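You operate a simulated robot arm through the tools that you are given. There is no shell and no other tool. Be economical: measure what you need, move in short steps, check, and stop when the job is done.

You are at the controls of a simulated two-armed robot. One attempt, no reset.

## Task
Take the large jug and put it on the sheet on the bottom shelf of the grey shelf unit. Fetch the white pad and set it on the top of the hold table. Put two of the yellow caps from the rollers past the closer on the top of the tall blue table. Fetch the open bottle from the rollers past the closer and stand it on the steel scale top. Put the bottle marked "medium" from the rollers past the closer on top of the carton there and the bottle labelled "light" on the dark belt. Put two of the ink bottles from the rollers past the closer on the middle shelf of the rack. Fetch the yellow paint pot and set it on the top of cabinet four. Take the 200 g brass weight from the second shelf from the bottom of the grey shelf unit and put it on the black tray. Fetch the blue paint pot and set it on the top of the desk. Fetch the beige rag and set it on the rollers past the closer. Any order will do. Set down upright: large jug, open bottle, bottle, ink bottle, yellow paint pot, brass weight, blue paint pot.

Only the result counts: the job must be done as asked and must still hold three seconds after the hand-in. Knocking over, shifting, dropping, spilling or breaking anything else fails it. Lids that push on must go on centred and level and be pressed home; caps that screw on are set level and turned clockwise until they are tight. Flat cloth is picked up by pressing the open fingertips on it (5 to 10 N) and closing them slowly along it; thin cloth reads only 2 to 8 mm in the jaws.

## Robot
Two 7-joint arms with two-finger parallel grippers on one trunk, on a base that drives. Base frame: it is fixed to the floor where the robot stands at the start and does not move with it; the origin is under the middle of the robot, x ahead of it, y to its left, z up; the surface under the hand at the start is at about z = 0.8. Lengths are in m, angles in rad, forces in N, time in s.
The left shoulder is at the start at [0.02, 0.113, 1.172], the right one opposite. With the tool pointing down near the work surface each hand reaches from about 0.22 to 0.6 m from the robot's upright axis, wherever it stands, measured 20 degrees to its own side. Places, roughly: beige rag (9x6x3 cm) [-10.9, -0.2, 0.8]; black tray (24x20x4 cm) [0.8, -3.9, 0.8]; blue paint pot [0.75, -3.75, 1.25]; bottle, white bottle [-9.25, -1.75, 0.75]; brass weight [0.75, -3.75, 0.75]; carton [-9.25, -1.25, 0.75]; dark belt (160x19 cm) [-6.88, -0.54, 0.76]; ink bottle [-9.25, -0.5, 0.75]; large jug [0.5, 0, 1]; middle shelf of the rack [-5.9, 2.3, 0.8]; open bottle (12x7x24 cm) [-9.1, -1, 0.8]; rollers past the closer [-9.1, -1.1, 0.7]; sheet (24x20x1 cm) [0.8, -3.8, 0.4]; steel scale top [-5.2, -0.6, 0.9]; top of cabinet four [-2, -5.3, 1.4]; top of the desk [-2, -2.7, 0.8]; top of the hold table [-4.5, 2.3, 0.8]; top of the tall blue table [-6.8, -3.4, 0.9]; white pad [-0.75, 2.25, 0.75]; yellow cap (4x4x2 cm) [-9.2, -1, 0.7]; yellow paint pot [0.75, -3.75, 1.25]. Payload 1.57 kg a hand.
Tool frame (each hand has its own): the origin (TCP) lies between the finger pads and is the grasp point; the fingertips stand 0.03 m ahead of it; z points along the fingers, y is the line along which they close. Largest opening 0.08 m; finger width 0.017, thickness 0.012; the body of the gripper, 0.04 by 0.082 m, starts 0.08 m behind the TCP.
Orientation is told as [roll, pitch, yaw] about the base's x, y, z axes, in that order, counted from this pose: with the fingers straight down and closing along the base's y, the tool's x points along the base's -x, its y along +y and its z along -z.

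## Interface
- The arms move only by the tool play_rows. It takes "left_rows", "right_rows" or both (then of equal length, played together; a hand with none holds still); each is a list of rows, each a list of 3 entries, a list of its own where there are three numbers: the shift along the tool's x, y, z in m, then the turn, a rotation vector about the tool's x, y, z in rad, then the opening, from 0 (shut) to 1 (fully open). In form: [[[x, y, z], [rx, ry, rz], grip], ...]. A call has 1 to 20 rows; each row shifts and turns the commanded pose from where the row before left it, along the tool's axes as they then stand. Rows are played at 5 a second. More than 0.05 m and 0.15 rad between two rows, or a gripper value outside its range, and nothing of the call is played. A pose out of reach is approached as far as the arm can. The call stops where the force on the tool passes 40 N (or 10 N more than at its start, if that is more) or the arm is blocked; 0.2 s more then pass. The fingers move at their own pace (about 0.045 m/s each) and stop on an object; they squeeze with about 40 N. The grip force told is the motor's: it shows also when the fingers shut on nothing. Time passes only in rows, and 0.2 s behind the last, so rows that do not move let the fingers close. The reply holds the time, the measured pose of the TCP, the force on the tool along the base axes, the opening and the grip force, in the units named above and with some noise, with the torque about the TCP (base axes, N m) and any sound that the robot's microphone picked up.
- Cameras (640 x 400 px; columns grow to the right, rows downward): "scene" is now at [0.0973, -0.0084, 1.2949]; the picture's right is [-0.10, -0.99, 0.00], its down [-0.59, 0.06, -0.80] and it looks along [0.80, -0.08, -0.59] (base axes); focal length 281 px, centre (320, 200). "left" rides on the left gripper at [0.072, 0.007, -0.122] in its tool frame; the picture's right is [-0.09, 1.00, 0.00], its down [-0.84, -0.08, -0.54] and it looks along [-0.54, -0.05, 0.84] (tool axes); focal length 238 px, centre (320, 200). "right" rides on the right gripper at [0.072, -0.007, -0.122] in its tool frame; the picture's right is [0.09, 1.00, 0.00], its down [-0.84, 0.08, -0.54] and it looks along [-0.54, 0.05, 0.84] (tool axes); focal length 238 px, centre (320, 200). There is no depth. A picture from a camera that has moved, and an enlarged one, comes with that camera's place and axes in the base frame and with its lens.
- camera(camera): a new picture of that camera. No time passes.
- lift_body(by): slides the trunk up (or, below 0, down) by that many m; the arms and the scene camera ride with it, the base frame stays. It gives what a move gives, with no picture.
- base_move(legs): drives the robot by 1 to 6 legs, each [ahead, left, turn to the left] in m, m and rad, along the robot's own axes; the way and the turn of a leg run together, so that a leg with both is an arc; at most 1.5 m and 3.142 rad a leg. The arms and the cameras ride along, it lands a little off, and it stops where it bumps. It gives what a move gives.
- turn_head(pan, tilt): turns the head with the scene camera to pan (to the left, within 1.396 rad either way) and tilt (down, from -0.506 to 1.204), counted from straight ahead of the robot. It gives what a move gives.
- zoom(camera, box): a new picture of the part [left, top, right, bottom] of that camera's present view, enlarged. No time passes.
- job_done(): hands the job in; it is judged then, once.

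Go step by step. Nothing tells you exact positions but the pictures and the camera data: compare them with the known pose of the tool, close in by small moves and look again before you grip or let go. The budget is 588 turns and 370 pictures, counting those below and the enlarged ones. Unless the task says otherwise, let go and move clear before handing in, and close with one line.

The tools are called after "Request:" as name(argument=value, ...) on one line, values as JSON. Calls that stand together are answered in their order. play_rows: Moves the arms, as the interface text tells. Its arguments: {"type":"object","properties":{"left_rows":{"type":"array","items":{"type":"array"}},"right_rows":{"type":"array","items":{"type":"array"}}},"required":[]} The other tools are called the same way: lift_body (by) slides the trunk up or down; base_move (legs) drives the base; turn_head (pan, tilt) turns the head that bears the scene camera; camera (camera) takes a picture; zoom (camera, box) takes an enlarged picture of a part of a camera's view; job_done () hands the job in.

At the start:

```text
t: 0.0
left_tool_pos: [0.4731, 0.2542, 1.0805]
left_tcp_rot: [0.0, 0.0, 0.001]
left_ft_force: [0.8, 0.2, -0.2]
left_moment: [-0.01, 0.02, 0.0]
left_opening: 0.0802
left_grip_force: 0.1
right_tool_pos: [0.4763, -0.2411, 1.0407]
right_tcp_rot: [0.0, 0.0, -0.001]
right_ft_force: [0.2, 0.9, 1.1]
right_moment: [-0.01, 0.02, 0.0]
right_opening: 0.0801
right_grip_force: 0.0
trunk travel left (down, up): [-0.225, 0.345]
robot x, y, heading: [0.0022, 0.0008, 0.001]
head pan, tilt: [-0.099, 0.635]
```

scene: 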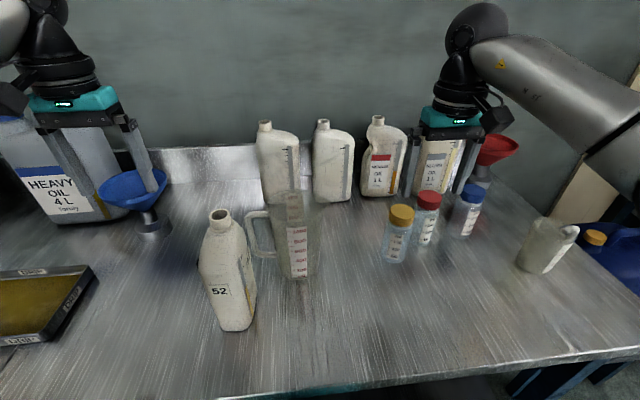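
right: 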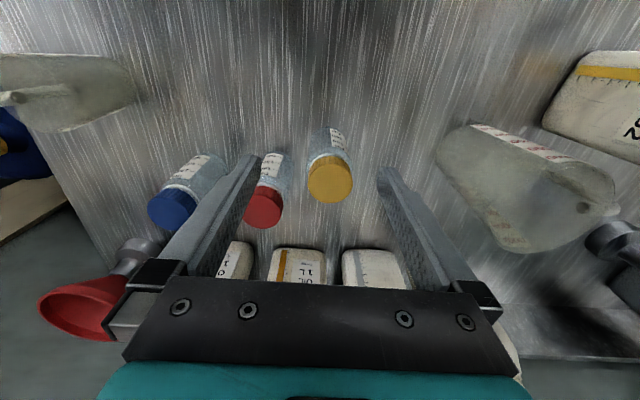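
left: 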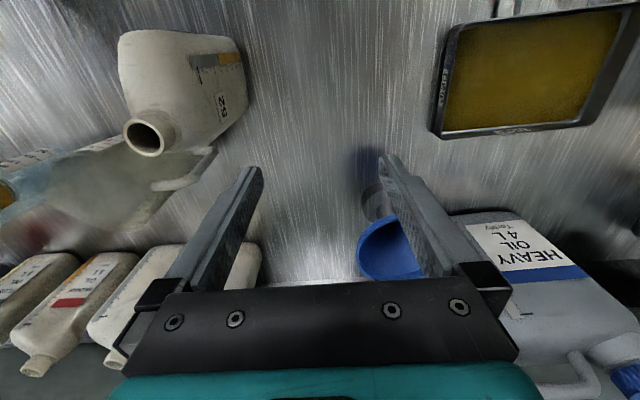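

I see the large clear jug near the middle of the bench, its handle towards the left. I'll take a closer look before planning the grasp.

Request:
zoom(camera="scene", box=[180, 110, 440, 350])

```text
1.67 times, centred on (310, 230) of scene
camera zoom: at [0.0973, -0.0084, 1.2949], right [-0.1, -0.99, 0.0], down [-0.59, 0.06, -0.8], along [0.8, -0.08, -0.59], focal length 469 px, centre (337, 150)
```

zoom: 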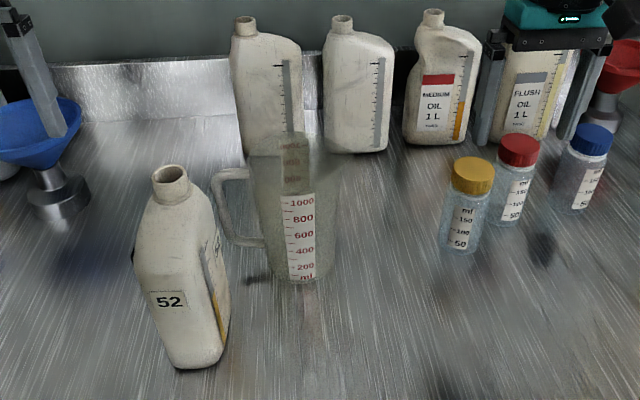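

The jug body looks to be about 9–10 cm wide, so it may have to go by its handle. I'll look to the right, towards the shelf unit, to see what the placement needs before choosing the grip.

Request:
turn_head(pan=-1.3, tilt=0.3)

Request:
camera(camera="scene")

Request:
turn_head(pan=1.3, tilt=0.3)

Request:
camera(camera="scene")

```text
t: 1.4
left_tool_pos: [0.4734, 0.2545, 1.0807]
left_tcp_rot: [0.0, -0.002, 0.002]
left_ft_force: [0.3, 0.2, 0.4]
left_moment: [0.05, 0.0, -0.01]
left_opening: 0.0801
left_grip_force: 0.1
right_tool_pos: [0.4762, -0.2398, 1.0402]
right_tcp_rot: [0.0, 0.0, -0.001]
right_ft_force: [0.5, 0.2, 0.3]
right_moment: [0.02, 0.03, 0.01]
right_opening: 0.08
right_grip_force: 0.0
trunk travel left (down, up): [-0.225, 0.345]
robot x, y, heading: [-0.0031, 0.0005, -0.002]
head pan, tilt: [-1.3, 0.3]
```

```text
365 pictures are left
camera scene: at [0.0355, -0.0897, 1.3255], right [-0.96, -0.27, 0.0], down [-0.08, 0.29, -0.96], along [0.26, -0.92, -0.3], focal length 281 px, centre (320, 200)
```

scene: 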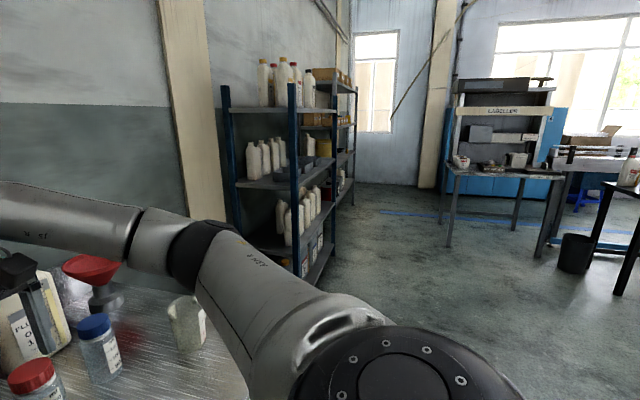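

```text
t: 3.7
left_tool_pos: [0.4728, 0.2523, 1.082]
left_tcp_rot: [-0.002, 0.0, 0.004]
left_ft_force: [0.9, 0.6, 0.1]
left_moment: [0.04, 0.02, 0.0]
left_opening: 0.0801
left_grip_force: 0.2
right_tool_pos: [0.4762, -0.2416, 1.0406]
right_tcp_rot: [-0.001, -0.001, 0.001]
right_ft_force: [0.1, 0.6, -0.7]
right_moment: [-0.03, 0.0, -0.03]
right_opening: 0.0802
right_grip_force: 0.0
trunk travel left (down, up): [-0.225, 0.345]
robot x, y, heading: [0.0019, -0.0012, 0.001]
head pan, tilt: [1.3, 0.3]
```

```text
364 pictures are left
camera scene: at [0.0355, 0.0903, 1.3255], right [0.96, -0.27, 0.0], down [-0.08, -0.28, -0.96], along [0.26, 0.92, -0.3], focal length 281 px, centre (320, 200)
```

scene: 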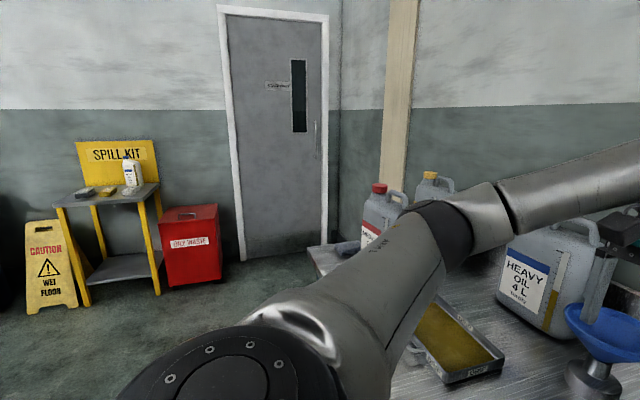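

A spill-kit table is on the left and shelving on the right. I'll zoom in on both.

Request:
zoom(camera="scene", box=[40, 120, 220, 300])

Request:
turn_head(pan=-1.3, tilt=0.3)

Request:
zoom(camera="scene", box=[200, 40, 380, 290])

```text
2.22 times, centred on (130, 210) of scene
camera zoom: at [0.0355, 0.0903, 1.3255], right [0.96, -0.27, 0.0], down [-0.08, -0.28, -0.96], along [0.26, 0.92, -0.3], focal length 625 px, centre (742, 178)
```

zoom: 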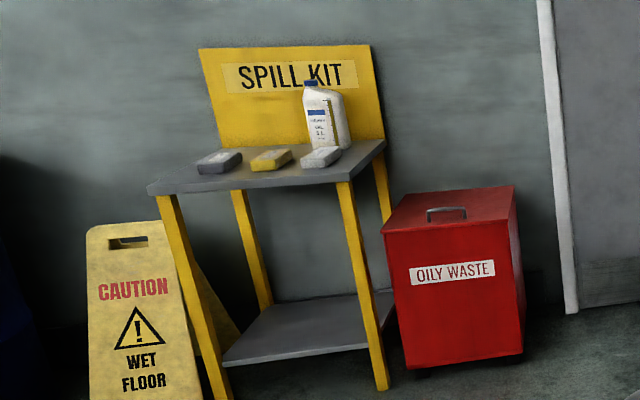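

```text
t: 6.1
left_tool_pos: [0.4728, 0.2538, 1.0808]
left_tcp_rot: [0.0, 0.001, 0.001]
left_ft_force: [-0.7, -0.5, 1.0]
left_moment: [-0.02, 0.01, -0.01]
left_opening: 0.0802
left_grip_force: 0.0
right_tool_pos: [0.4765, -0.2405, 1.0414]
right_tcp_rot: [0.0, 0.0, 0.001]
right_ft_force: [-0.6, 0.4, 0.0]
right_moment: [0.03, 0.01, 0.0]
right_opening: 0.0799
right_grip_force: 0.2
trunk travel left (down, up): [-0.225, 0.345]
robot x, y, heading: [0.0013, 0.0023, 0.002]
head pan, tilt: [-1.3, 0.3]
```

```text
1.60 times, centred on (290, 165) of scene
camera zoom: at [0.0355, -0.0897, 1.3255], right [-0.96, -0.27, 0.0], down [-0.08, 0.28, -0.96], along [0.26, -0.92, -0.3], focal length 450 px, centre (368, 256)
```

zoom: 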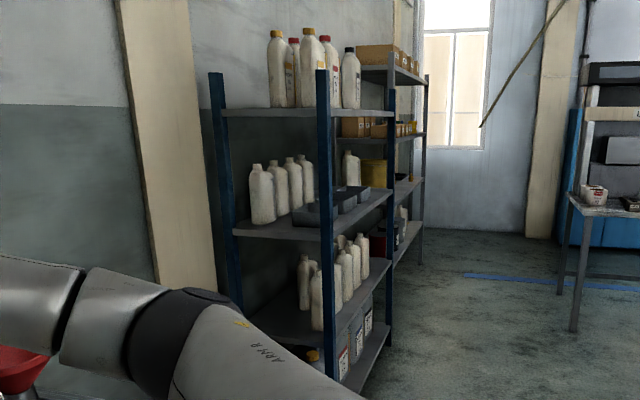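

The bottle marked 52 blocks a straight approach to the jug's handle. So I'll lift the jug by its front rim with the right hand, set it in the clear area and regrip the handle there. First I bring the right hand over it.

Request:
play_rows(right_rows=[[[0, 0, -0.04], [0, 0, 0], 1], [[0, 0, -0.04], [0, 0, 0], 1], [[0.04, 0.03, 0], [0, 0, 0], 1], [[0.04, 0.03, 0], [0, 0, 0], 1], [[0.02, 0.04, 0], [0, 0, 0], 1], [[0, 0.04, 0], [0, 0, -0.15], 1], [[0, 0, 0], [0, 0, -0.15], 1], [[0, 0, 0], [0, 0, -0.15], 1], [[0, 0, 0], [0, 0, -0.15], 1], [[0, 0, 0], [0, 0, -0.15], 1], [[0, 0, 0], [0, 0, -0.15], 1], [[0, 0, 0], [0, 0, -0.15], 1], [[0, 0, 0], [0, 0, -0.15], 1], [[0, 0, 0], [0, 0, -0.15], 1], [[0, 0, 0], [0, 0, -0.15], 1], [[0, 0, 0], [0, 0, -0.07], 1]])

Request:
turn_head(pan=0, tilt=0.7)

Request:
camera(camera="scene")

Request:
camera(camera="right")

```text
t: 9.5
left_tool_pos: [0.4738, 0.2538, 1.0802]
left_tcp_rot: [-0.001, 0.0, 0.0]
left_ft_force: [0.1, -0.2, -0.7]
left_moment: [-0.01, -0.01, 0.0]
left_opening: 0.0801
left_grip_force: 0.0
right_tool_pos: [0.2844, -0.054, 1.1099]
right_tcp_rot: [-0.002, -0.001, 1.568]
right_ft_force: [-0.4, -0.4, -0.1]
right_moment: [-0.01, 0.0, 0.0]
right_opening: 0.08
right_grip_force: 0.0
right hand out of reach, approached as far as the arm can: row 13, 14, 15, 16
trunk travel left (down, up): [-0.225, 0.345]
robot x, y, heading: [0.0001, 0.0001, -0.002]
head pan, tilt: [-1.3, 0.3]
```

```text
t: 10.9
left_tool_pos: [0.4745, 0.2535, 1.0814]
left_tcp_rot: [-0.002, 0.001, 0.001]
left_ft_force: [0.5, 0.7, -1.1]
left_moment: [0.01, 0.02, -0.01]
left_opening: 0.0802
left_grip_force: 0.0
right_tool_pos: [0.2837, -0.0545, 1.1102]
right_tcp_rot: [-0.002, 0.0, 1.566]
right_ft_force: [0.4, 0.5, -0.2]
right_moment: [0.02, 0.01, 0.0]
right_opening: 0.08
right_grip_force: 0.1
trunk travel left (down, up): [-0.225, 0.345]
robot x, y, heading: [0.003, -0.0023, -0.004]
head pan, tilt: [0.0, 0.7]
```

```text
361 pictures are left
camera scene: at [0.0954, 0.0002, 1.2894], right [0.0, -1.0, 0.0], down [-0.64, 0.0, -0.77], along [0.77, 0.0, -0.64], focal length 281 px, centre (320, 200)
```

scene: 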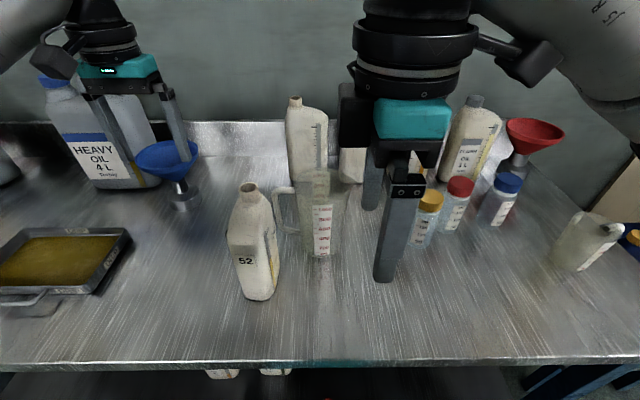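

```text
360 pictures are left
camera right: at [0.2911, -0.1251, 1.2302], right [-1.0, -0.09, 0.0], down [-0.07, 0.84, 0.54], along [-0.05, 0.54, -0.84], focal length 238 px, centre (320, 200)
```

right: 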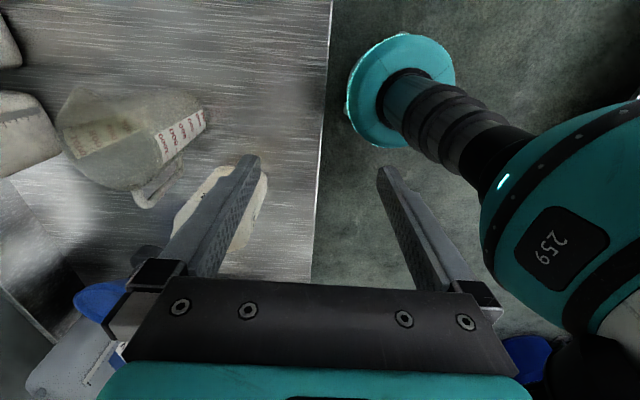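

The right hand runs out of reach at that yaw, so I'll use the front-right of the rim at a yaw of about −45° instead.

Request:
play_rows(right_rows=[[[0, 0, 0], [0, 0, 0.15], 1], [[0, 0, 0], [0, 0, 0.15], 1], [[0, 0, 0], [0, 0, 0.15], 1], [[0, 0, 0], [0, 0, 0.15], 1], [[0, 0, 0], [0, 0, 0.15], 1], [[0, 0, 0], [0, 0, 0.15], 1], [[0, 0, 0], [0, 0, 0.15], 1], [[0, 0, 0], [0, 0, 0.15], 1], [[0, 0, 0], [0, 0, 0.15], 1], [[0, 0, 0], [0, 0, 0.15], 1], [[0, 0, 0], [0, 0, 0.15], 1], [[0, 0, 0], [0, 0, 0.15], 1], [[0, 0, 0], [0, 0, 0.15], 1], [[0, 0, 0], [0, 0, 0.15], 1], [[0, 0, 0], [0, 0, 0.15], 1], [[0, 0, 0], [0, 0, 0.1], 1]])

Request:
camera(camera="right")

```text
t: 14.3
left_tool_pos: [0.4732, 0.253, 1.0809]
left_tcp_rot: [0.0, 0.001, 0.0]
left_ft_force: [0.0, 0.4, 0.7]
left_moment: [0.01, 0.0, -0.03]
left_opening: 0.08
left_grip_force: 0.0
right_tool_pos: [0.2836, -0.0535, 1.1097]
right_tcp_rot: [0.001, 0.0, -0.781]
right_ft_force: [-0.4, 0.1, 0.0]
right_moment: [-0.01, -0.01, -0.01]
right_opening: 0.0803
right_grip_force: 0.0
trunk travel left (down, up): [-0.225, 0.345]
robot x, y, heading: [-0.0013, -0.002, -0.003]
head pan, tilt: [0.0, 0.7]
```

```text
359 pictures are left
camera right: at [0.2291, -0.0069, 1.23], right [0.64, 0.77, 0.0], down [0.65, -0.53, 0.54], along [0.42, -0.35, -0.84], focal length 238 px, centre (320, 200)
```

right: 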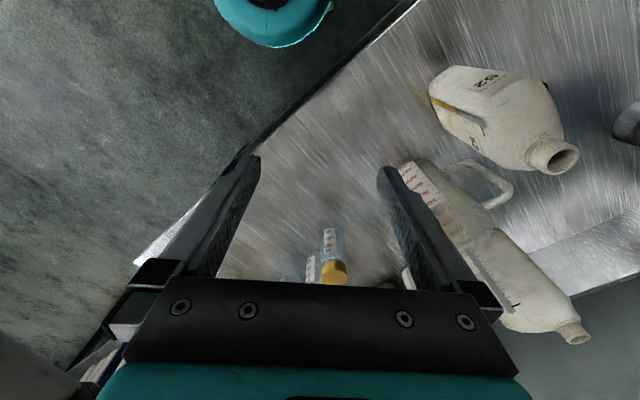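

The hand keeps its place now. I move it closer to the jug, still high, and look again.

Request:
play_rows(right_rows=[[[-0.03, 0.024, 0], [0, 0, 0], 1], [[-0.03, 0.024, -0.02], [0, 0, 0], 1], [[-0.033, 0.023, -0.02], [0, 0, 0], 1]])

Request:
camera(camera="right")

Request:
zoom(camera="scene", box=[200, 110, 480, 310])

```text
t: 15.1
left_tool_pos: [0.4734, 0.2538, 1.081]
left_tcp_rot: [-0.001, 0.002, 0.001]
left_ft_force: [-0.1, 0.0, -0.5]
left_moment: [-0.02, -0.01, 0.0]
left_opening: 0.0797
left_grip_force: 0.1
right_tool_pos: [0.4003, -0.0671, 1.1478]
right_tcp_rot: [-0.001, 0.0, -0.777]
right_ft_force: [0.7, -1.4, 0.5]
right_moment: [-0.01, 0.0, -0.01]
right_opening: 0.0803
right_grip_force: 0.0
trunk travel left (down, up): [-0.225, 0.345]
robot x, y, heading: [0.0012, 0.0005, 0.003]
head pan, tilt: [0.0, 0.7]
```

```text
358 pictures are left
camera right: at [0.345, -0.0204, 1.2681], right [0.63, 0.77, 0.0], down [0.65, -0.53, 0.54], along [0.42, -0.34, -0.84], focal length 238 px, centre (320, 200)
```

right: 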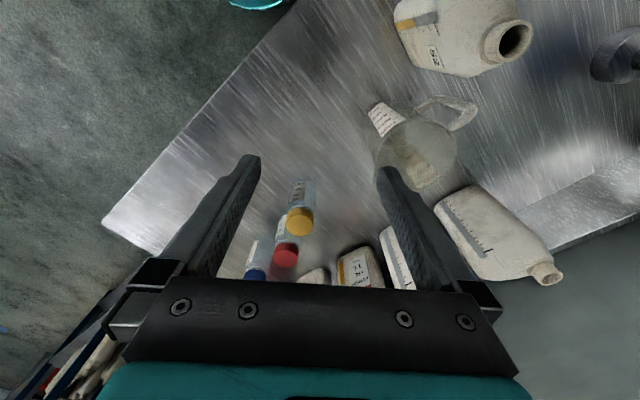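

```text
2.00 times, centred on (340, 210) of scene
camera zoom: at [0.0957, 0.0005, 1.2894], right [0.0, -1.0, 0.0], down [-0.64, 0.0, -0.76], along [0.76, 0.0, -0.64], focal length 563 px, centre (280, 180)
```

zoom: 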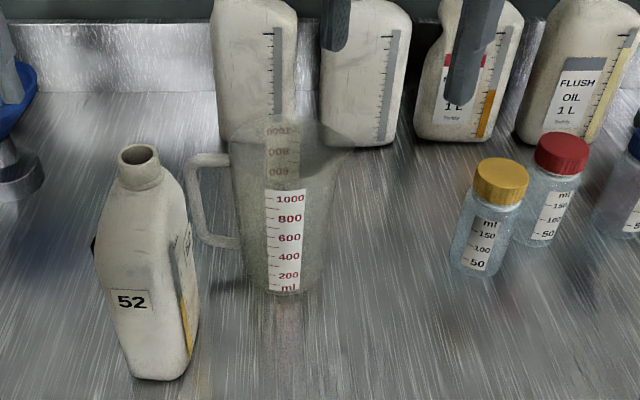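

Rim centre is about (0.495, 0.0, 1.01) with a radius near 4.3 cm. I line up over the front-right rim and check before lowering.

Request:
play_rows(right_rows=[[[-0.01, 0.036, 0], [0, 0, 0], 0.8], [[-0.01, 0.036, 0.0], [0, 0, 0], 0.8], [[0, 0, 0.04], [0, 0, 0], 0.8], [[0, 0, 0.03], [0, 0, 0], 0.8]])

Request:
camera(camera="right")

Request:
zoom(camera="scene", box=[200, 70, 480, 310])

```text
t: 16.1
left_tool_pos: [0.4727, 0.2536, 1.0803]
left_tcp_rot: [-0.001, 0.001, 0.0]
left_ft_force: [-0.2, 0.7, -0.1]
left_moment: [0.0, -0.03, -0.02]
left_opening: 0.0801
left_grip_force: 0.1
right_tool_pos: [0.4682, -0.0339, 1.0827]
right_tcp_rot: [-0.001, 0.0, -0.779]
right_ft_force: [0.9, -0.5, -0.4]
right_moment: [0.02, -0.04, -0.01]
right_opening: 0.0639
right_grip_force: 0.1
trunk travel left (down, up): [-0.225, 0.345]
robot x, y, heading: [0.0012, 0.0035, 0.0]
head pan, tilt: [0.0, 0.7]
```

```text
356 pictures are left
camera right: at [0.4127, 0.0133, 1.2024], right [0.63, 0.77, 0.0], down [0.65, -0.53, 0.54], along [0.42, -0.34, -0.84], focal length 238 px, centre (320, 200)
```

right: 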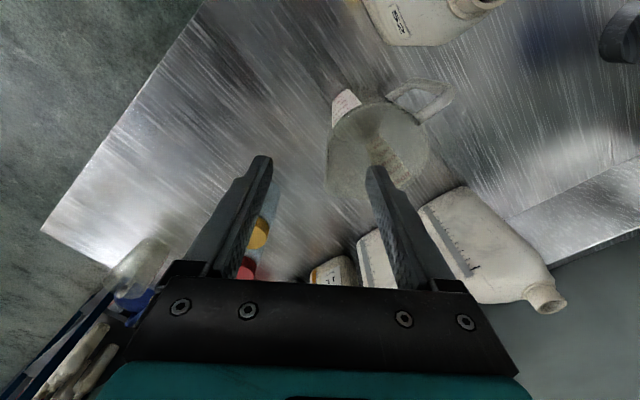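

```text
1.67 times, centred on (340, 190) of scene
camera zoom: at [0.0956, 0.0003, 1.2894], right [0.0, -1.0, 0.0], down [-0.64, 0.0, -0.76], along [0.76, 0.0, -0.64], focal length 469 px, centre (287, 217)
```

zoom: 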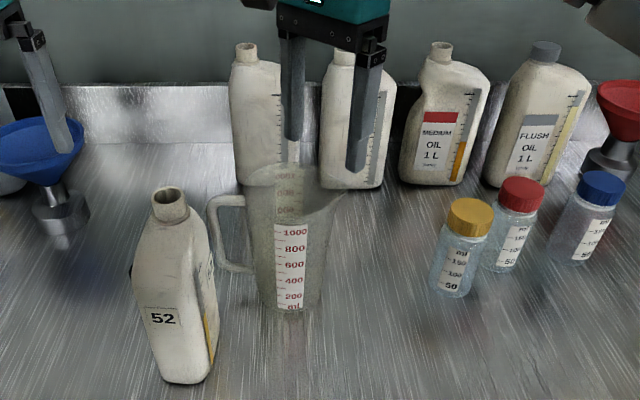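

The inner finger is over the mouth and the outer one clear outside. I lower and close on the rim.

Request:
play_rows(right_rows=[[[0.006, 0.004, 0.03], [0, 0, 0], 0.8], [[0, 0, 0.03], [0, 0, 0], 0.8], [[0, 0, 0.022], [0, 0, 0], 0.8], [[0, 0, 0], [0, 0, 0], 0.4], [[0, 0, 0], [0, 0, 0], 0], [[0, 0, 0], [0, 0, 0], 0], [[0, 0, 0], [0, 0, 0], 0], [[0, 0, 0], [0, 0, 0], 0]])

Request:
zoom(camera="scene", box=[200, 70, 480, 310])

```text
t: 17.9
left_tool_pos: [0.4736, 0.2537, 1.0819]
left_tcp_rot: [-0.001, -0.001, 0.001]
left_ft_force: [0.7, -1.0, 0.1]
left_moment: [-0.02, 0.0, -0.02]
left_opening: 0.0802
left_grip_force: 0.1
right_tool_pos: [0.4639, -0.0272, 1.0001]
right_tcp_rot: [0.0, 0.0, -0.781]
right_ft_force: [0.4, -0.5, -0.4]
right_moment: [-0.03, 0.0, -0.02]
right_opening: 0.0001
right_grip_force: 20.9
trunk travel left (down, up): [-0.225, 0.345]
robot x, y, heading: [0.0001, 0.0007, 0.001]
head pan, tilt: [0.0, 0.7]
```

```text
1.67 times, centred on (340, 190) of scene
camera zoom: at [0.0954, 0.0003, 1.2894], right [0.0, -1.0, 0.0], down [-0.64, 0.0, -0.76], along [0.76, 0.0, -0.64], focal length 469 px, centre (287, 217)
```

zoom: 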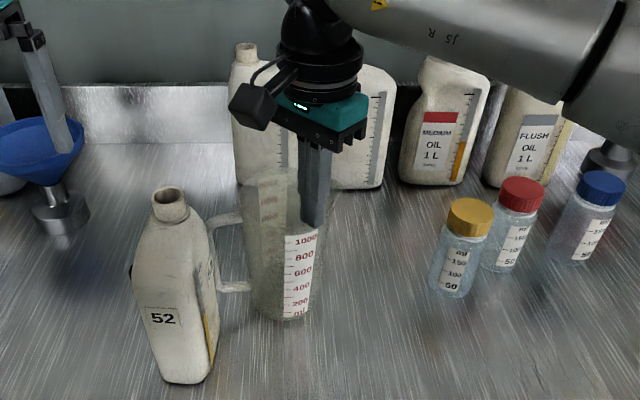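

The fingers read fully shut and the jug has turned slightly, so I'm not sure there is any wall between them. I check with the wrist camera.

Request:
camera(camera="right")

Request:
zoom(camera="scene", box=[270, 130, 390, 250])

```text
353 pictures are left
camera right: at [0.4091, 0.0206, 1.1204], right [0.63, 0.77, 0.0], down [0.65, -0.53, 0.54], along [0.42, -0.34, -0.84], focal length 238 px, centre (320, 200)
```

right: 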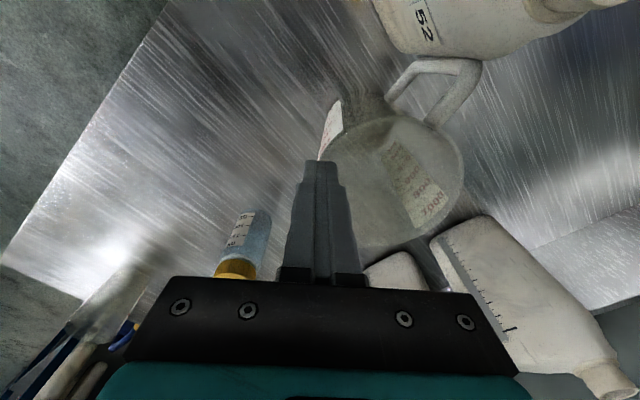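

```text
3.33 times, centred on (330, 190) of scene
camera zoom: at [0.0954, 0.0003, 1.2894], right [0.0, -1.0, 0.0], down [-0.64, 0.0, -0.76], along [0.76, 0.0, -0.64], focal length 938 px, centre (287, 233)
```

zoom: 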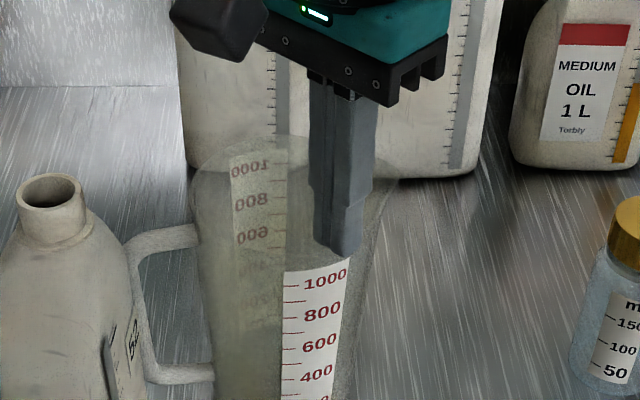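

It's unclear from these views. I lift gently by 2 cm to test the grip.

Request:
play_rows(right_rows=[[[0, 0, -0.005], [0, 0, 0], 0], [[0, 0, -0.01], [0, 0, 0], 0]])

Request:
zoom(camera="scene", box=[200, 110, 400, 270])

```text
t: 18.5
left_tool_pos: [0.4727, 0.2533, 1.0816]
left_tcp_rot: [-0.001, -0.001, 0.002]
left_ft_force: [-0.3, -0.1, 1.0]
left_moment: [0.01, 0.02, 0.0]
left_opening: 0.0804
left_grip_force: 0.0
right_tool_pos: [0.4636, -0.0271, 1.0147]
right_tcp_rot: [0.001, -0.001, -0.779]
right_ft_force: [0.0, -0.4, 0.0]
right_moment: [-0.02, 0.04, 0.0]
right_opening: 0.0
right_grip_force: 21.4
trunk travel left (down, up): [-0.225, 0.345]
robot x, y, heading: [-0.0014, 0.0024, 0.007]
head pan, tilt: [0.0, 0.7]
```

```text
2.50 times, centred on (300, 190) of scene
camera zoom: at [0.0954, 0.0003, 1.2894], right [0.0, -1.0, 0.0], down [-0.64, 0.0, -0.77], along [0.77, 0.0, -0.64], focal length 703 px, centre (370, 225)
```

zoom: 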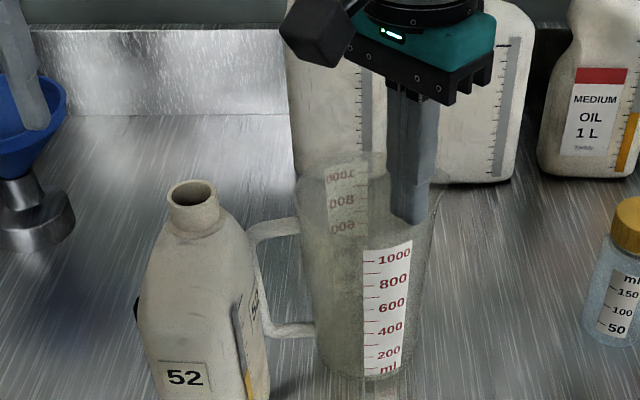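

The jug stayed put, so the rim grip holds nothing. I raise the hand clear and check where the jug and handle stand now.

Request:
play_rows(right_rows=[[[0, 0, -0.04], [0, 0, 0], 0], [[0, 0, -0.05], [0, 0, 0], 0], [[0.0, -0.04, -0.04], [0, 0, 0], 0.5], [[0.0, -0.04, 0], [0, 0, 0], 1]])

Request:
camera(camera="right")

Request:
zoom(camera="scene", box=[200, 110, 400, 270])

```text
refused: row 3 steps farther than a row can; nothing moved
```

```text
350 pictures are left
camera right: at [0.4091, 0.0207, 1.1357], right [0.63, 0.77, 0.0], down [0.65, -0.53, 0.54], along [0.42, -0.34, -0.84], focal length 238 px, centre (320, 200)
```

right: 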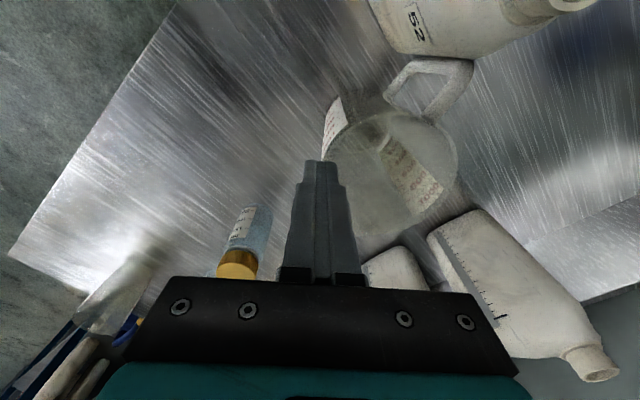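

```text
2.50 times, centred on (300, 190) of scene
camera zoom: at [0.0954, 0.0003, 1.2894], right [0.0, -1.0, 0.0], down [-0.64, 0.0, -0.77], along [0.77, 0.0, -0.64], focal length 703 px, centre (370, 225)
```

zoom: 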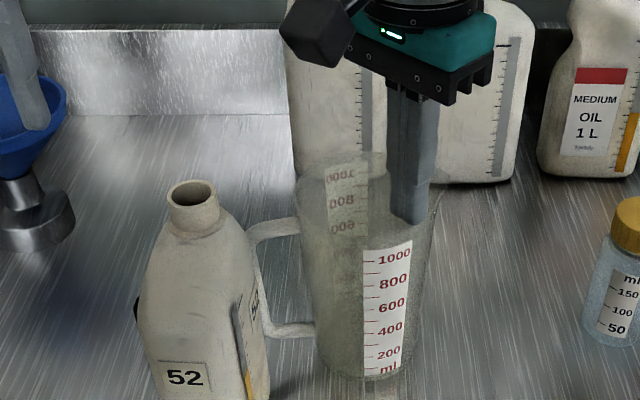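

The handle still points left, its top arm at about (0.48, 0.06, 0.965). I move the right hand away and bring the left hand in from above at yaw +90°, to straddle the top arm of the handle.

Request:
play_rows(right_rows=[[[0, 0, -0.04], [0, 0, 0], 0], [[0, 0, -0.05], [0, 0, 0], 0], [[0.0, -0.04, -0.02], [0, 0, 0], 0.5], [[0.0, -0.04, 0], [0, 0, 0], 1], [[-0.035, -0.035, 0], [0, 0, 0], 1], [[-0.035, -0.035, 0], [0, 0, 0], 1], [[-0.03, -0.02, 0], [0, 0, 0], 1], [[0, 0, 0], [0, 0, 0], 1], [[0, 0, 0], [0, 0, 0], 1], [[0, 0, 0], [0, 0, 0], 1], [[0, 0, 0], [0, 0, 0], 1], [[0, 0, 0], [0, 0, 0], 1]], left_rows=[[[0, 0, -0.05], [0, 0, 0], 1], [[0, 0, 0], [0, 0, -0.15], 1], [[0, 0, 0], [0, 0, -0.15], 1], [[0, 0, 0], [0, 0, -0.15], 0.5], [[0, 0, 0], [0, 0, -0.15], 0.5], [[0, 0, 0], [0, 0, -0.15], 0.5], [[0, 0, 0], [0, 0, -0.15], 0.5], [[0, 0, 0], [0, 0, -0.15], 0.5], [[0, 0, 0], [0, 0, -0.15], 0.5], [[0, 0, 0], [0, 0, -0.15], 0.5], [[0, 0, 0], [0, 0, -0.15], 0.5], [[0, 0, 0], [0, 0, -0.07], 0.5]])

Request:
camera(camera="left")

Request:
camera(camera="scene")

```text
t: 21.1
left_tool_pos: [0.4729, 0.2538, 1.132]
left_tcp_rot: [-0.001, -0.001, 1.572]
left_ft_force: [-0.5, 0.4, -0.5]
left_moment: [-0.01, 0.0, -0.02]
left_opening: 0.0398
left_grip_force: 0.0
right_tool_pos: [0.4133, -0.2184, 1.1191]
right_tcp_rot: [0.0, 0.0, -0.781]
right_ft_force: [0.5, -0.7, 0.2]
right_moment: [0.01, 0.02, 0.01]
right_opening: 0.0798
right_grip_force: 0.1
trunk travel left (down, up): [-0.225, 0.345]
robot x, y, heading: [0.0027, -0.0008, 0.002]
head pan, tilt: [0.0, 0.7]
```

```text
348 pictures are left
camera left: at [0.4675, 0.1823, 1.2532], right [-1.0, 0.09, 0.0], down [0.08, 0.84, 0.54], along [0.05, 0.54, -0.84], focal length 238 px, centre (320, 200)
```

left: 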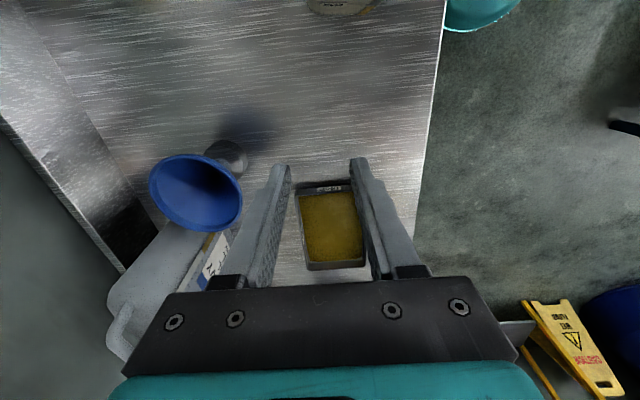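

```text
347 pictures are left
camera scene: at [0.0955, 0.0003, 1.2894], right [0.0, -1.0, 0.0], down [-0.64, 0.0, -0.76], along [0.76, 0.0, -0.64], focal length 281 px, centre (320, 200)
```

scene: 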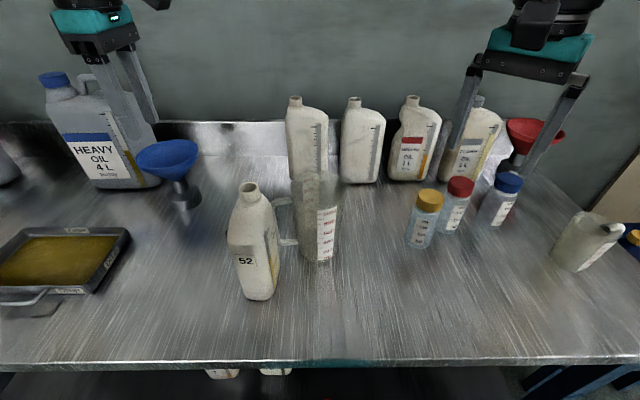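

The left hand is at yaw +90° without trouble. I move it right, above the handle, and look from the wrist.

Request:
play_rows(left_rows=[[[0.05, 0, 0], [0, 0, 0], 0.5], [[0.05, 0, 0], [0, 0, 0], 0.5], [[0.05, 0, 0], [0, 0, 0], 0.5]])

Request:
camera(camera="left")

Request:
zoom(camera="scene", box=[200, 110, 400, 270])

```text
t: 21.9
left_tool_pos: [0.4788, 0.1003, 1.1338]
left_tcp_rot: [-0.001, 0.0, 1.57]
left_ft_force: [0.0, 0.7, -0.4]
left_moment: [0.01, 0.0, -0.01]
left_opening: 0.0398
left_grip_force: 0.0
right_tool_pos: [0.4134, -0.2192, 1.1188]
right_tcp_rot: [-0.002, 0.0, -0.781]
right_ft_force: [-0.6, 0.6, 0.2]
right_moment: [-0.02, 0.03, -0.01]
right_opening: 0.0801
right_grip_force: 0.1
trunk travel left (down, up): [-0.225, 0.345]
robot x, y, heading: [0.0023, -0.0018, -0.001]
head pan, tilt: [0.0, 0.7]
```

```text
346 pictures are left
camera left: at [0.4725, 0.029, 1.2548], right [-1.0, 0.09, 0.0], down [0.08, 0.84, 0.54], along [0.05, 0.54, -0.84], focal length 238 px, centre (320, 200)
```

left: 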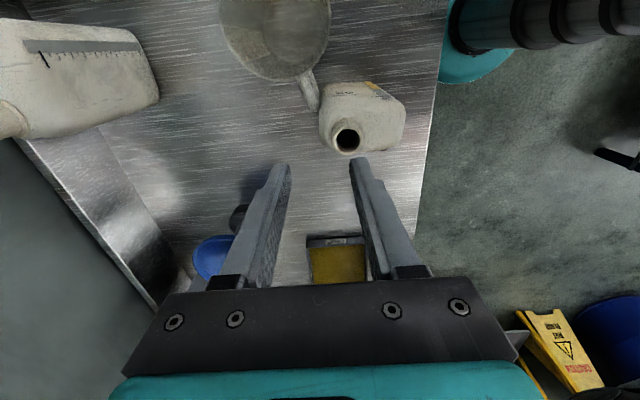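

```text
2.50 times, centred on (300, 190) of scene
camera zoom: at [0.0956, -0.0007, 1.2894], right [0.0, -1.0, 0.0], down [-0.64, 0.0, -0.76], along [0.76, 0.0, -0.64], focal length 703 px, centre (370, 225)
```

zoom: 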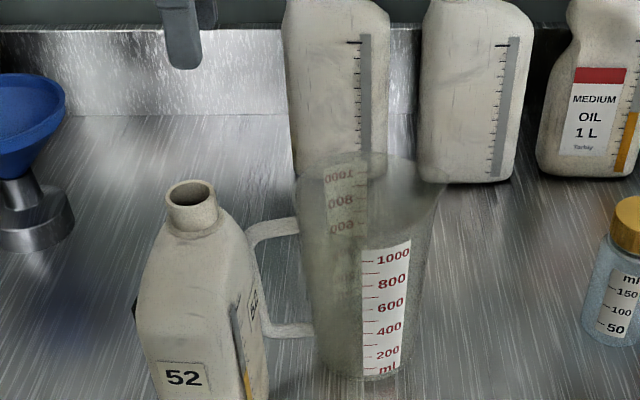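

The jug axis is about (0.507, 0.003), its rim z about 0.977, and the handle's top arm is near (0.49, 0.065, 0.956). Bottle 52's neck top is at 1.017. I align, narrow the fingers and lower partway.

Request:
play_rows(left_rows=[[[0.035, -0.011, 0], [0, 0, 0], 0.4], [[0, 0, 0.0], [0, 0, -0.15], 0.4], [[0, 0, 0.04], [0, 0, 0], 0.4], [[0, 0, 0.04], [0, 0, 0], 0.4]])

Request:
camera(camera="left")

Request:
zoom(camera="scene", box=[200, 110, 400, 270])

```text
t: 22.9
left_tool_pos: [0.4877, 0.0685, 1.0493]
left_tcp_rot: [-0.001, 0.001, 1.722]
left_ft_force: [-0.5, -0.1, 0.2]
left_moment: [0.0, 0.01, 0.0]
left_opening: 0.0322
left_grip_force: 0.0
right_tool_pos: [0.4143, -0.2186, 1.1196]
right_tcp_rot: [0.001, 0.0, -0.781]
right_ft_force: [-0.2, -0.5, 0.1]
right_moment: [0.03, -0.02, 0.0]
right_opening: 0.08
right_grip_force: 0.1
trunk travel left (down, up): [-0.225, 0.345]
robot x, y, heading: [0.0004, -0.0027, 0.002]
head pan, tilt: [0.0, 0.7]
```

```text
344 pictures are left
camera left: at [0.4923, -0.0036, 1.1713], right [-1.0, -0.06, 0.0], down [-0.05, 0.84, 0.54], along [-0.03, 0.54, -0.84], focal length 238 px, centre (320, 200)
```

left: 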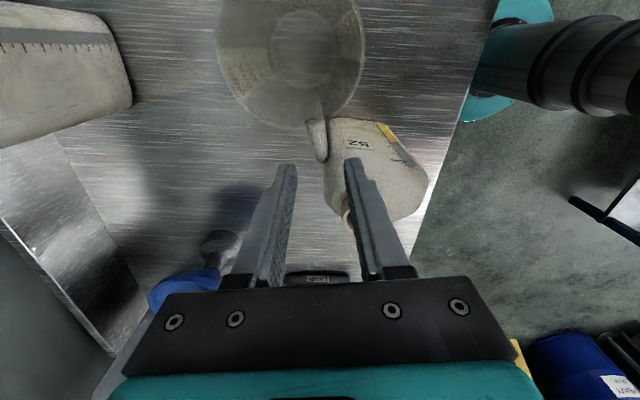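

```text
2.50 times, centred on (300, 190) of scene
camera zoom: at [0.0957, 0.0004, 1.2893], right [0.0, -1.0, 0.0], down [-0.64, 0.0, -0.76], along [0.76, 0.0, -0.64], focal length 703 px, centre (370, 225)
```

zoom: 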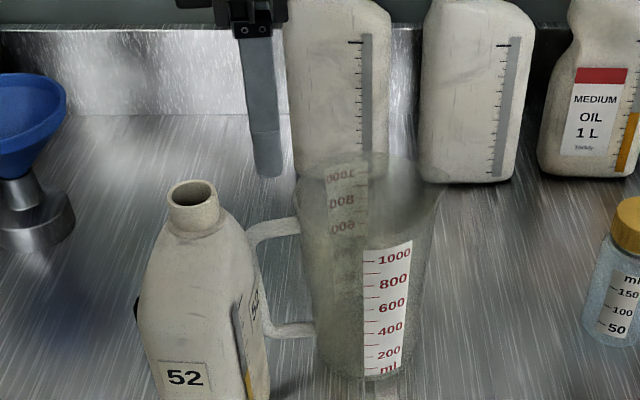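

Alignment looks good: about 1 cm clear of bottle 52 and of the jug wall. I lower over the handle arm.

Request:
play_rows(left_rows=[[[0.001, -0.003, 0.03], [0, 0, 0], 0.4], [[0, 0, 0.03], [0, 0, 0], 0.4], [[0, 0, 0.02], [0, 0, 0], 0.4], [[0, 0, 0.012], [0, 0, 0], 0.4]])

Request:
camera(camera="left")

Request:
zoom(camera="scene", box=[220, 120, 370, 240])

```text
t: 23.9
left_tool_pos: [0.4878, 0.0653, 0.9602]
left_tcp_rot: [0.001, 0.001, 1.721]
left_ft_force: [-0.2, 0.5, -0.2]
left_moment: [-0.01, 0.01, 0.08]
left_opening: 0.032
left_grip_force: 0.0
right_tool_pos: [0.4141, -0.2189, 1.119]
right_tcp_rot: [0.001, -0.001, -0.781]
right_ft_force: [0.7, 0.5, -0.2]
right_moment: [-0.01, -0.05, 0.01]
right_opening: 0.0803
right_grip_force: 0.0
trunk travel left (down, up): [-0.225, 0.345]
robot x, y, heading: [-0.0001, -0.0008, 0.003]
head pan, tilt: [0.0, 0.7]
```

```text
342 pictures are left
camera left: at [0.4922, -0.0048, 1.0801], right [-1.0, -0.06, 0.0], down [-0.05, 0.84, 0.54], along [-0.03, 0.54, -0.84], focal length 238 px, centre (320, 200)
```

left: 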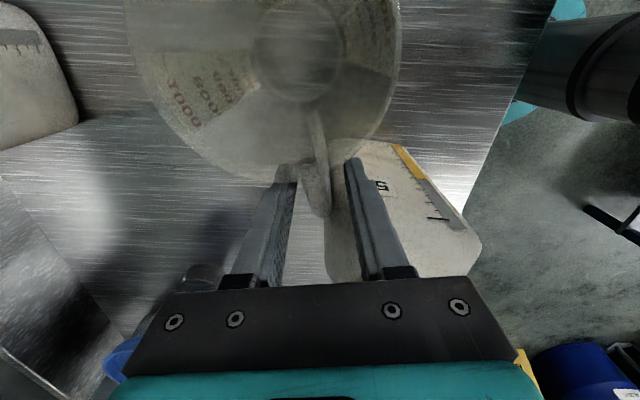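

```text
3.33 times, centred on (295, 180) of scene
camera zoom: at [0.0955, 0.0003, 1.2894], right [0.0, -1.0, 0.0], down [-0.64, 0.0, -0.76], along [0.76, 0.0, -0.64], focal length 938 px, centre (403, 267)
```

zoom: 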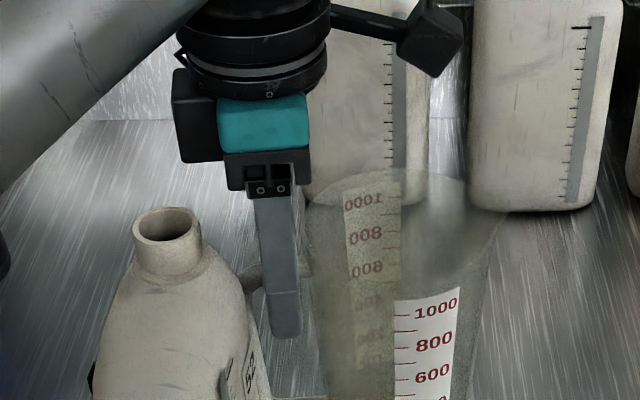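

The fingers straddle the handle's top arm. I close and try a small lift.

Request:
play_rows(left_rows=[[[0, 0, 0.003], [0, 0, 0], 0.2], [[0, 0, 0], [0, 0, 0], 0], [[0, 0, 0], [0, 0, 0], 0], [[0, 0, 0], [0, 0, 0], 0], [[0, 0, -0.01], [0, 0, 0], 0], [[0, 0, -0.01], [0, 0, 0], 0]])

Request:
zoom(camera="scene", box=[200, 110, 400, 270])

```text
t: 25.3
left_tool_pos: [0.4876, 0.07, 0.9754]
left_tcp_rot: [0.001, 0.001, 1.721]
left_ft_force: [0.4, 0.0, -0.8]
left_moment: [0.05, -0.03, 0.01]
left_opening: 0.0119
left_grip_force: 29.8
right_tool_pos: [0.4135, -0.2179, 1.118]
right_tcp_rot: [-0.001, 0.001, -0.781]
right_ft_force: [0.1, -0.5, -0.5]
right_moment: [0.01, -0.03, -0.02]
right_opening: 0.08
right_grip_force: 0.1
trunk travel left (down, up): [-0.225, 0.345]
robot x, y, heading: [0.0006, -0.0, 0.002]
head pan, tilt: [0.0, 0.7]
```

```text
2.50 times, centred on (300, 190) of scene
camera zoom: at [0.0955, 0.0004, 1.2894], right [0.0, -1.0, 0.0], down [-0.64, 0.0, -0.76], along [0.76, 0.0, -0.64], focal length 703 px, centre (370, 225)
```

zoom: 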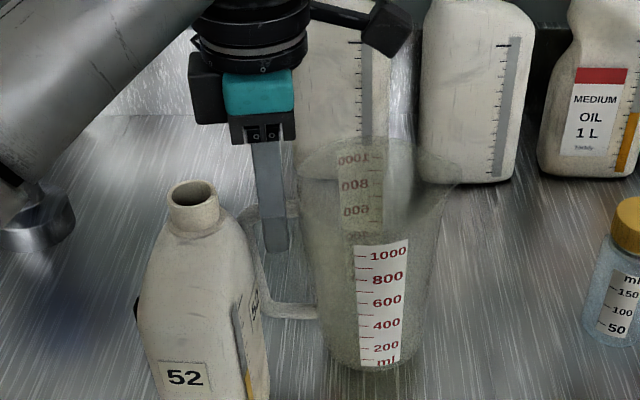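

The jug hangs from the handle and lifts cleanly. I carry it to the clear area at about (0.45, −0.12), moving the right hand out of the way.

Request:
play_rows(left_rows=[[[0, 0, -0.01], [0, 0, 0], 0], [[0.02, 0, 0], [0, 0, 0], 0], [[0.03, 0, 0], [0, 0, 0], 0], [[0.03, 0.01, 0], [0, 0, 0], 0], [[0.03, 0.02, 0], [0, 0, 0], 0], [[0.01, 0.02, 0], [0, 0, 0], 0], [[0, 0.01, 0], [0, 0, 0], 0], [[0, 0, 0], [0, 0, 0], 0]], right_rows=[[[-0.03, -0.03, 0], [0, 0, 0], 1], [[-0.03, -0.03, 0], [0, 0, 0], 1], [[-0.03, -0.03, 0], [0, 0, 0], 1], [[0, 0, 0], [0, 0, 0], 1], [[0, 0, 0], [0, 0, 0], 1], [[0, 0, 0], [0, 0, 0], 1], [[0, 0, 0], [0, 0, 0], 1], [[0, 0, 0], [0, 0, 0], 1]])

Request:
camera(camera="scene")

Request:
camera(camera="left")

```text
t: 27.1
left_tool_pos: [0.4455, -0.0596, 0.9863]
left_tcp_rot: [0.001, -0.001, 1.721]
left_ft_force: [-0.2, 0.4, -0.8]
left_moment: [0.06, 0.01, 0.01]
left_opening: 0.0121
left_grip_force: 29.6
right_tool_pos: [0.415, -0.3434, 1.1222]
right_tcp_rot: [0.0, 0.001, -0.78]
right_ft_force: [0.4, -0.1, 0.9]
right_moment: [0.0, -0.01, 0.02]
right_opening: 0.08
right_grip_force: 0.1
trunk travel left (down, up): [-0.225, 0.345]
robot x, y, heading: [-0.0024, 0.0004, 0.0]
head pan, tilt: [0.0, 0.7]
```

```text
339 pictures are left
camera scene: at [0.0955, 0.0002, 1.2894], right [0.0, -1.0, 0.0], down [-0.64, 0.0, -0.76], along [0.76, 0.0, -0.64], focal length 281 px, centre (320, 200)
```

scene: 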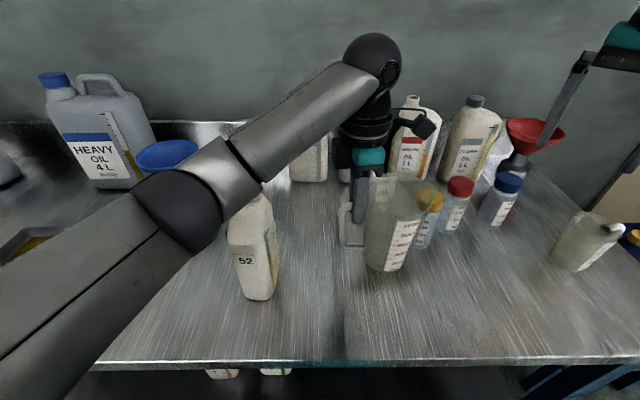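

```text
338 pictures are left
camera left: at [0.4496, -0.1314, 1.1075], right [-1.0, -0.06, 0.0], down [-0.05, 0.84, 0.54], along [-0.03, 0.54, -0.84], focal length 238 px, centre (320, 200)
```

left: 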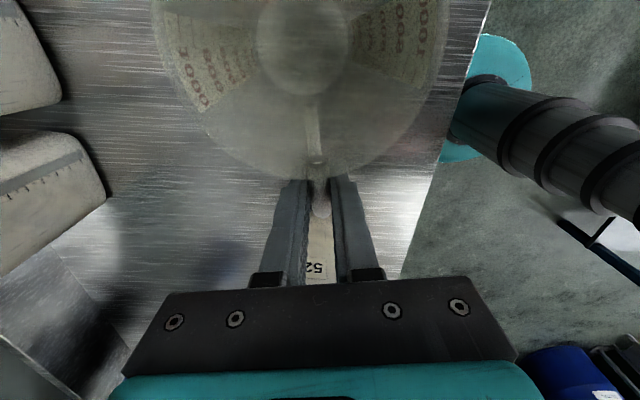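

It hangs clear of everything. I shift it a little nearer and lower it slowly to the bench.

Request:
play_rows(left_rows=[[[-0.018, 0.015, 0], [0, 0, 0], 0], [[-0.017, 0.015, 0], [0, 0, 0], 0], [[0, 0, 0.01], [0, 0, 0], 0], [[0, 0, 0.008], [0, 0, 0], 0], [[0, 0, 0.004], [0, 0, 0], 0], [[0, 0, 0.002], [0, 0, 0], 0]])

Request:
zoom(camera="scene", box=[280, 130, 480, 290])

```text
t: 28.5
left_tool_pos: [0.4112, -0.0292, 0.9609]
left_tcp_rot: [0.002, 0.0, 1.72]
left_ft_force: [0.4, 0.8, -1.6]
left_moment: [0.07, 0.0, -0.01]
left_opening: 0.012
left_grip_force: 29.5
right_tool_pos: [0.4161, -0.3433, 1.1205]
right_tcp_rot: [0.0, 0.0, -0.779]
right_ft_force: [0.1, -0.3, -0.1]
right_moment: [0.0, -0.06, 0.0]
right_opening: 0.0804
right_grip_force: 0.1
trunk travel left (down, up): [-0.225, 0.345]
robot x, y, heading: [0.0014, -0.0051, 0.0]
head pan, tilt: [0.0, 0.7]
```

```text
2.50 times, centred on (380, 210) of scene
camera zoom: at [0.0955, 0.0003, 1.2894], right [0.0, -1.0, 0.0], down [-0.64, 0.0, -0.76], along [0.76, 0.0, -0.64], focal length 703 px, centre (170, 175)
```

zoom: 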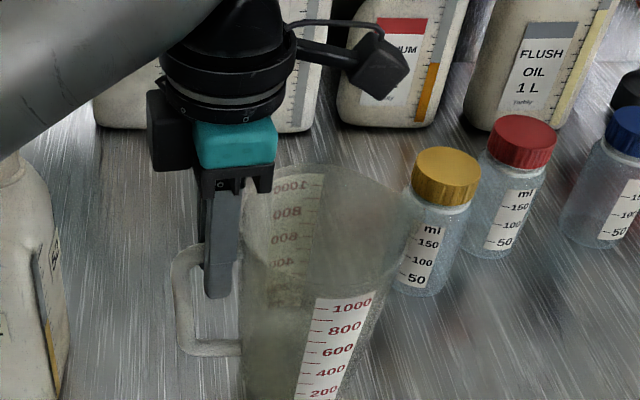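

Not yet touching. I keep lowering in small steps.

Request:
play_rows(left_rows=[[[0, 0, 0.002], [0, 0, 0], 0], [[0, 0, 0.002], [0, 0, 0], 0], [[0, 0, 0.002], [0, 0, 0], 0]])

Request:
zoom(camera="scene", box=[280, 130, 480, 290])

```text
t: 29.3
left_tool_pos: [0.412, -0.0285, 0.9567]
left_tcp_rot: [0.001, 0.002, 1.722]
left_ft_force: [-0.4, 1.5, 2.2]
left_moment: [0.02, 0.08, 0.02]
left_opening: 0.0121
left_grip_force: 29.1
right_tool_pos: [0.4157, -0.3423, 1.1218]
right_tcp_rot: [-0.001, -0.001, -0.781]
right_ft_force: [0.5, 0.1, -0.3]
right_moment: [0.02, 0.04, 0.03]
right_opening: 0.0798
right_grip_force: 0.0
trunk travel left (down, up): [-0.225, 0.345]
robot x, y, heading: [0.0013, 0.0031, 0.003]
head pan, tilt: [0.0, 0.7]
```

```text
2.50 times, centred on (380, 210) of scene
camera zoom: at [0.0953, 0.0004, 1.2894], right [0.0, -1.0, 0.0], down [-0.64, 0.0, -0.77], along [0.77, 0.0, -0.64], focal length 703 px, centre (170, 175)
```

zoom: 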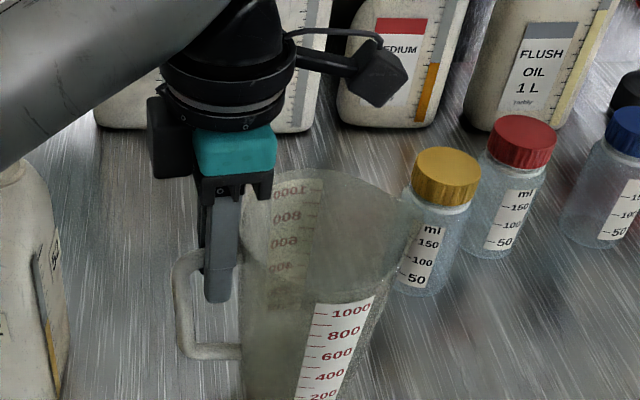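

It's down: contact force and the original height both agree. I release, raise the hand and check.

Request:
play_rows(left_rows=[[[0, 0, 0], [0, 0, 0], 0.1], [[0, 0, 0], [0, 0, 0], 0.4], [[0, 0, 0], [0, 0, 0], 0.4], [[0, 0, -0.03], [0, 0, 0], 0.4], [[0, 0, -0.04], [0, 0, 0], 0.4], [[0, 0, -0.05], [0, 0, 0], 0.4], [[-0.03, 0.03, -0.02], [0, 0, 0.0], 0.5], [[-0.01, 0.04, 0], [0, 0, 0.15], 0.5]])

Request:
camera(camera="scene")

```text
t: 31.1
left_tool_pos: [0.3367, 0.0017, 1.0985]
left_tcp_rot: [0.003, 0.0, 1.57]
left_ft_force: [-0.6, -0.6, -0.3]
left_moment: [0.02, 0.03, -0.03]
left_opening: 0.0398
left_grip_force: 0.1
right_tool_pos: [0.4163, -0.3429, 1.1216]
right_tcp_rot: [0.0, 0.0, -0.781]
right_ft_force: [0.2, -0.2, 0.2]
right_moment: [-0.01, 0.02, 0.0]
right_opening: 0.08
right_grip_force: 0.0
trunk travel left (down, up): [-0.225, 0.345]
robot x, y, heading: [-0.0006, -0.0011, 0.006]
head pan, tilt: [0.0, 0.7]
```

```text
335 pictures are left
camera scene: at [0.0962, 0.0, 1.2892], right [0.0, -1.0, 0.0], down [-0.64, 0.0, -0.76], along [0.76, 0.0, -0.64], focal length 281 px, centre (320, 200)
```

scene: 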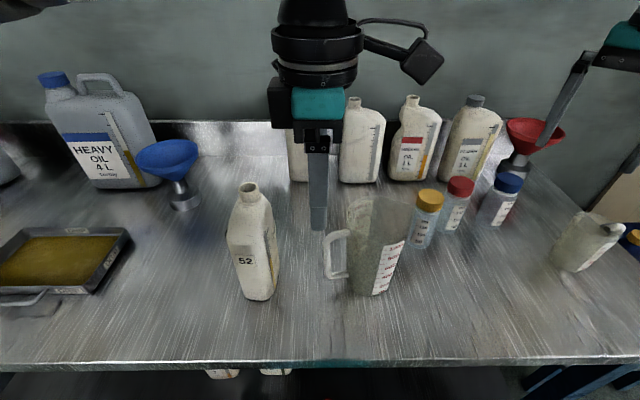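

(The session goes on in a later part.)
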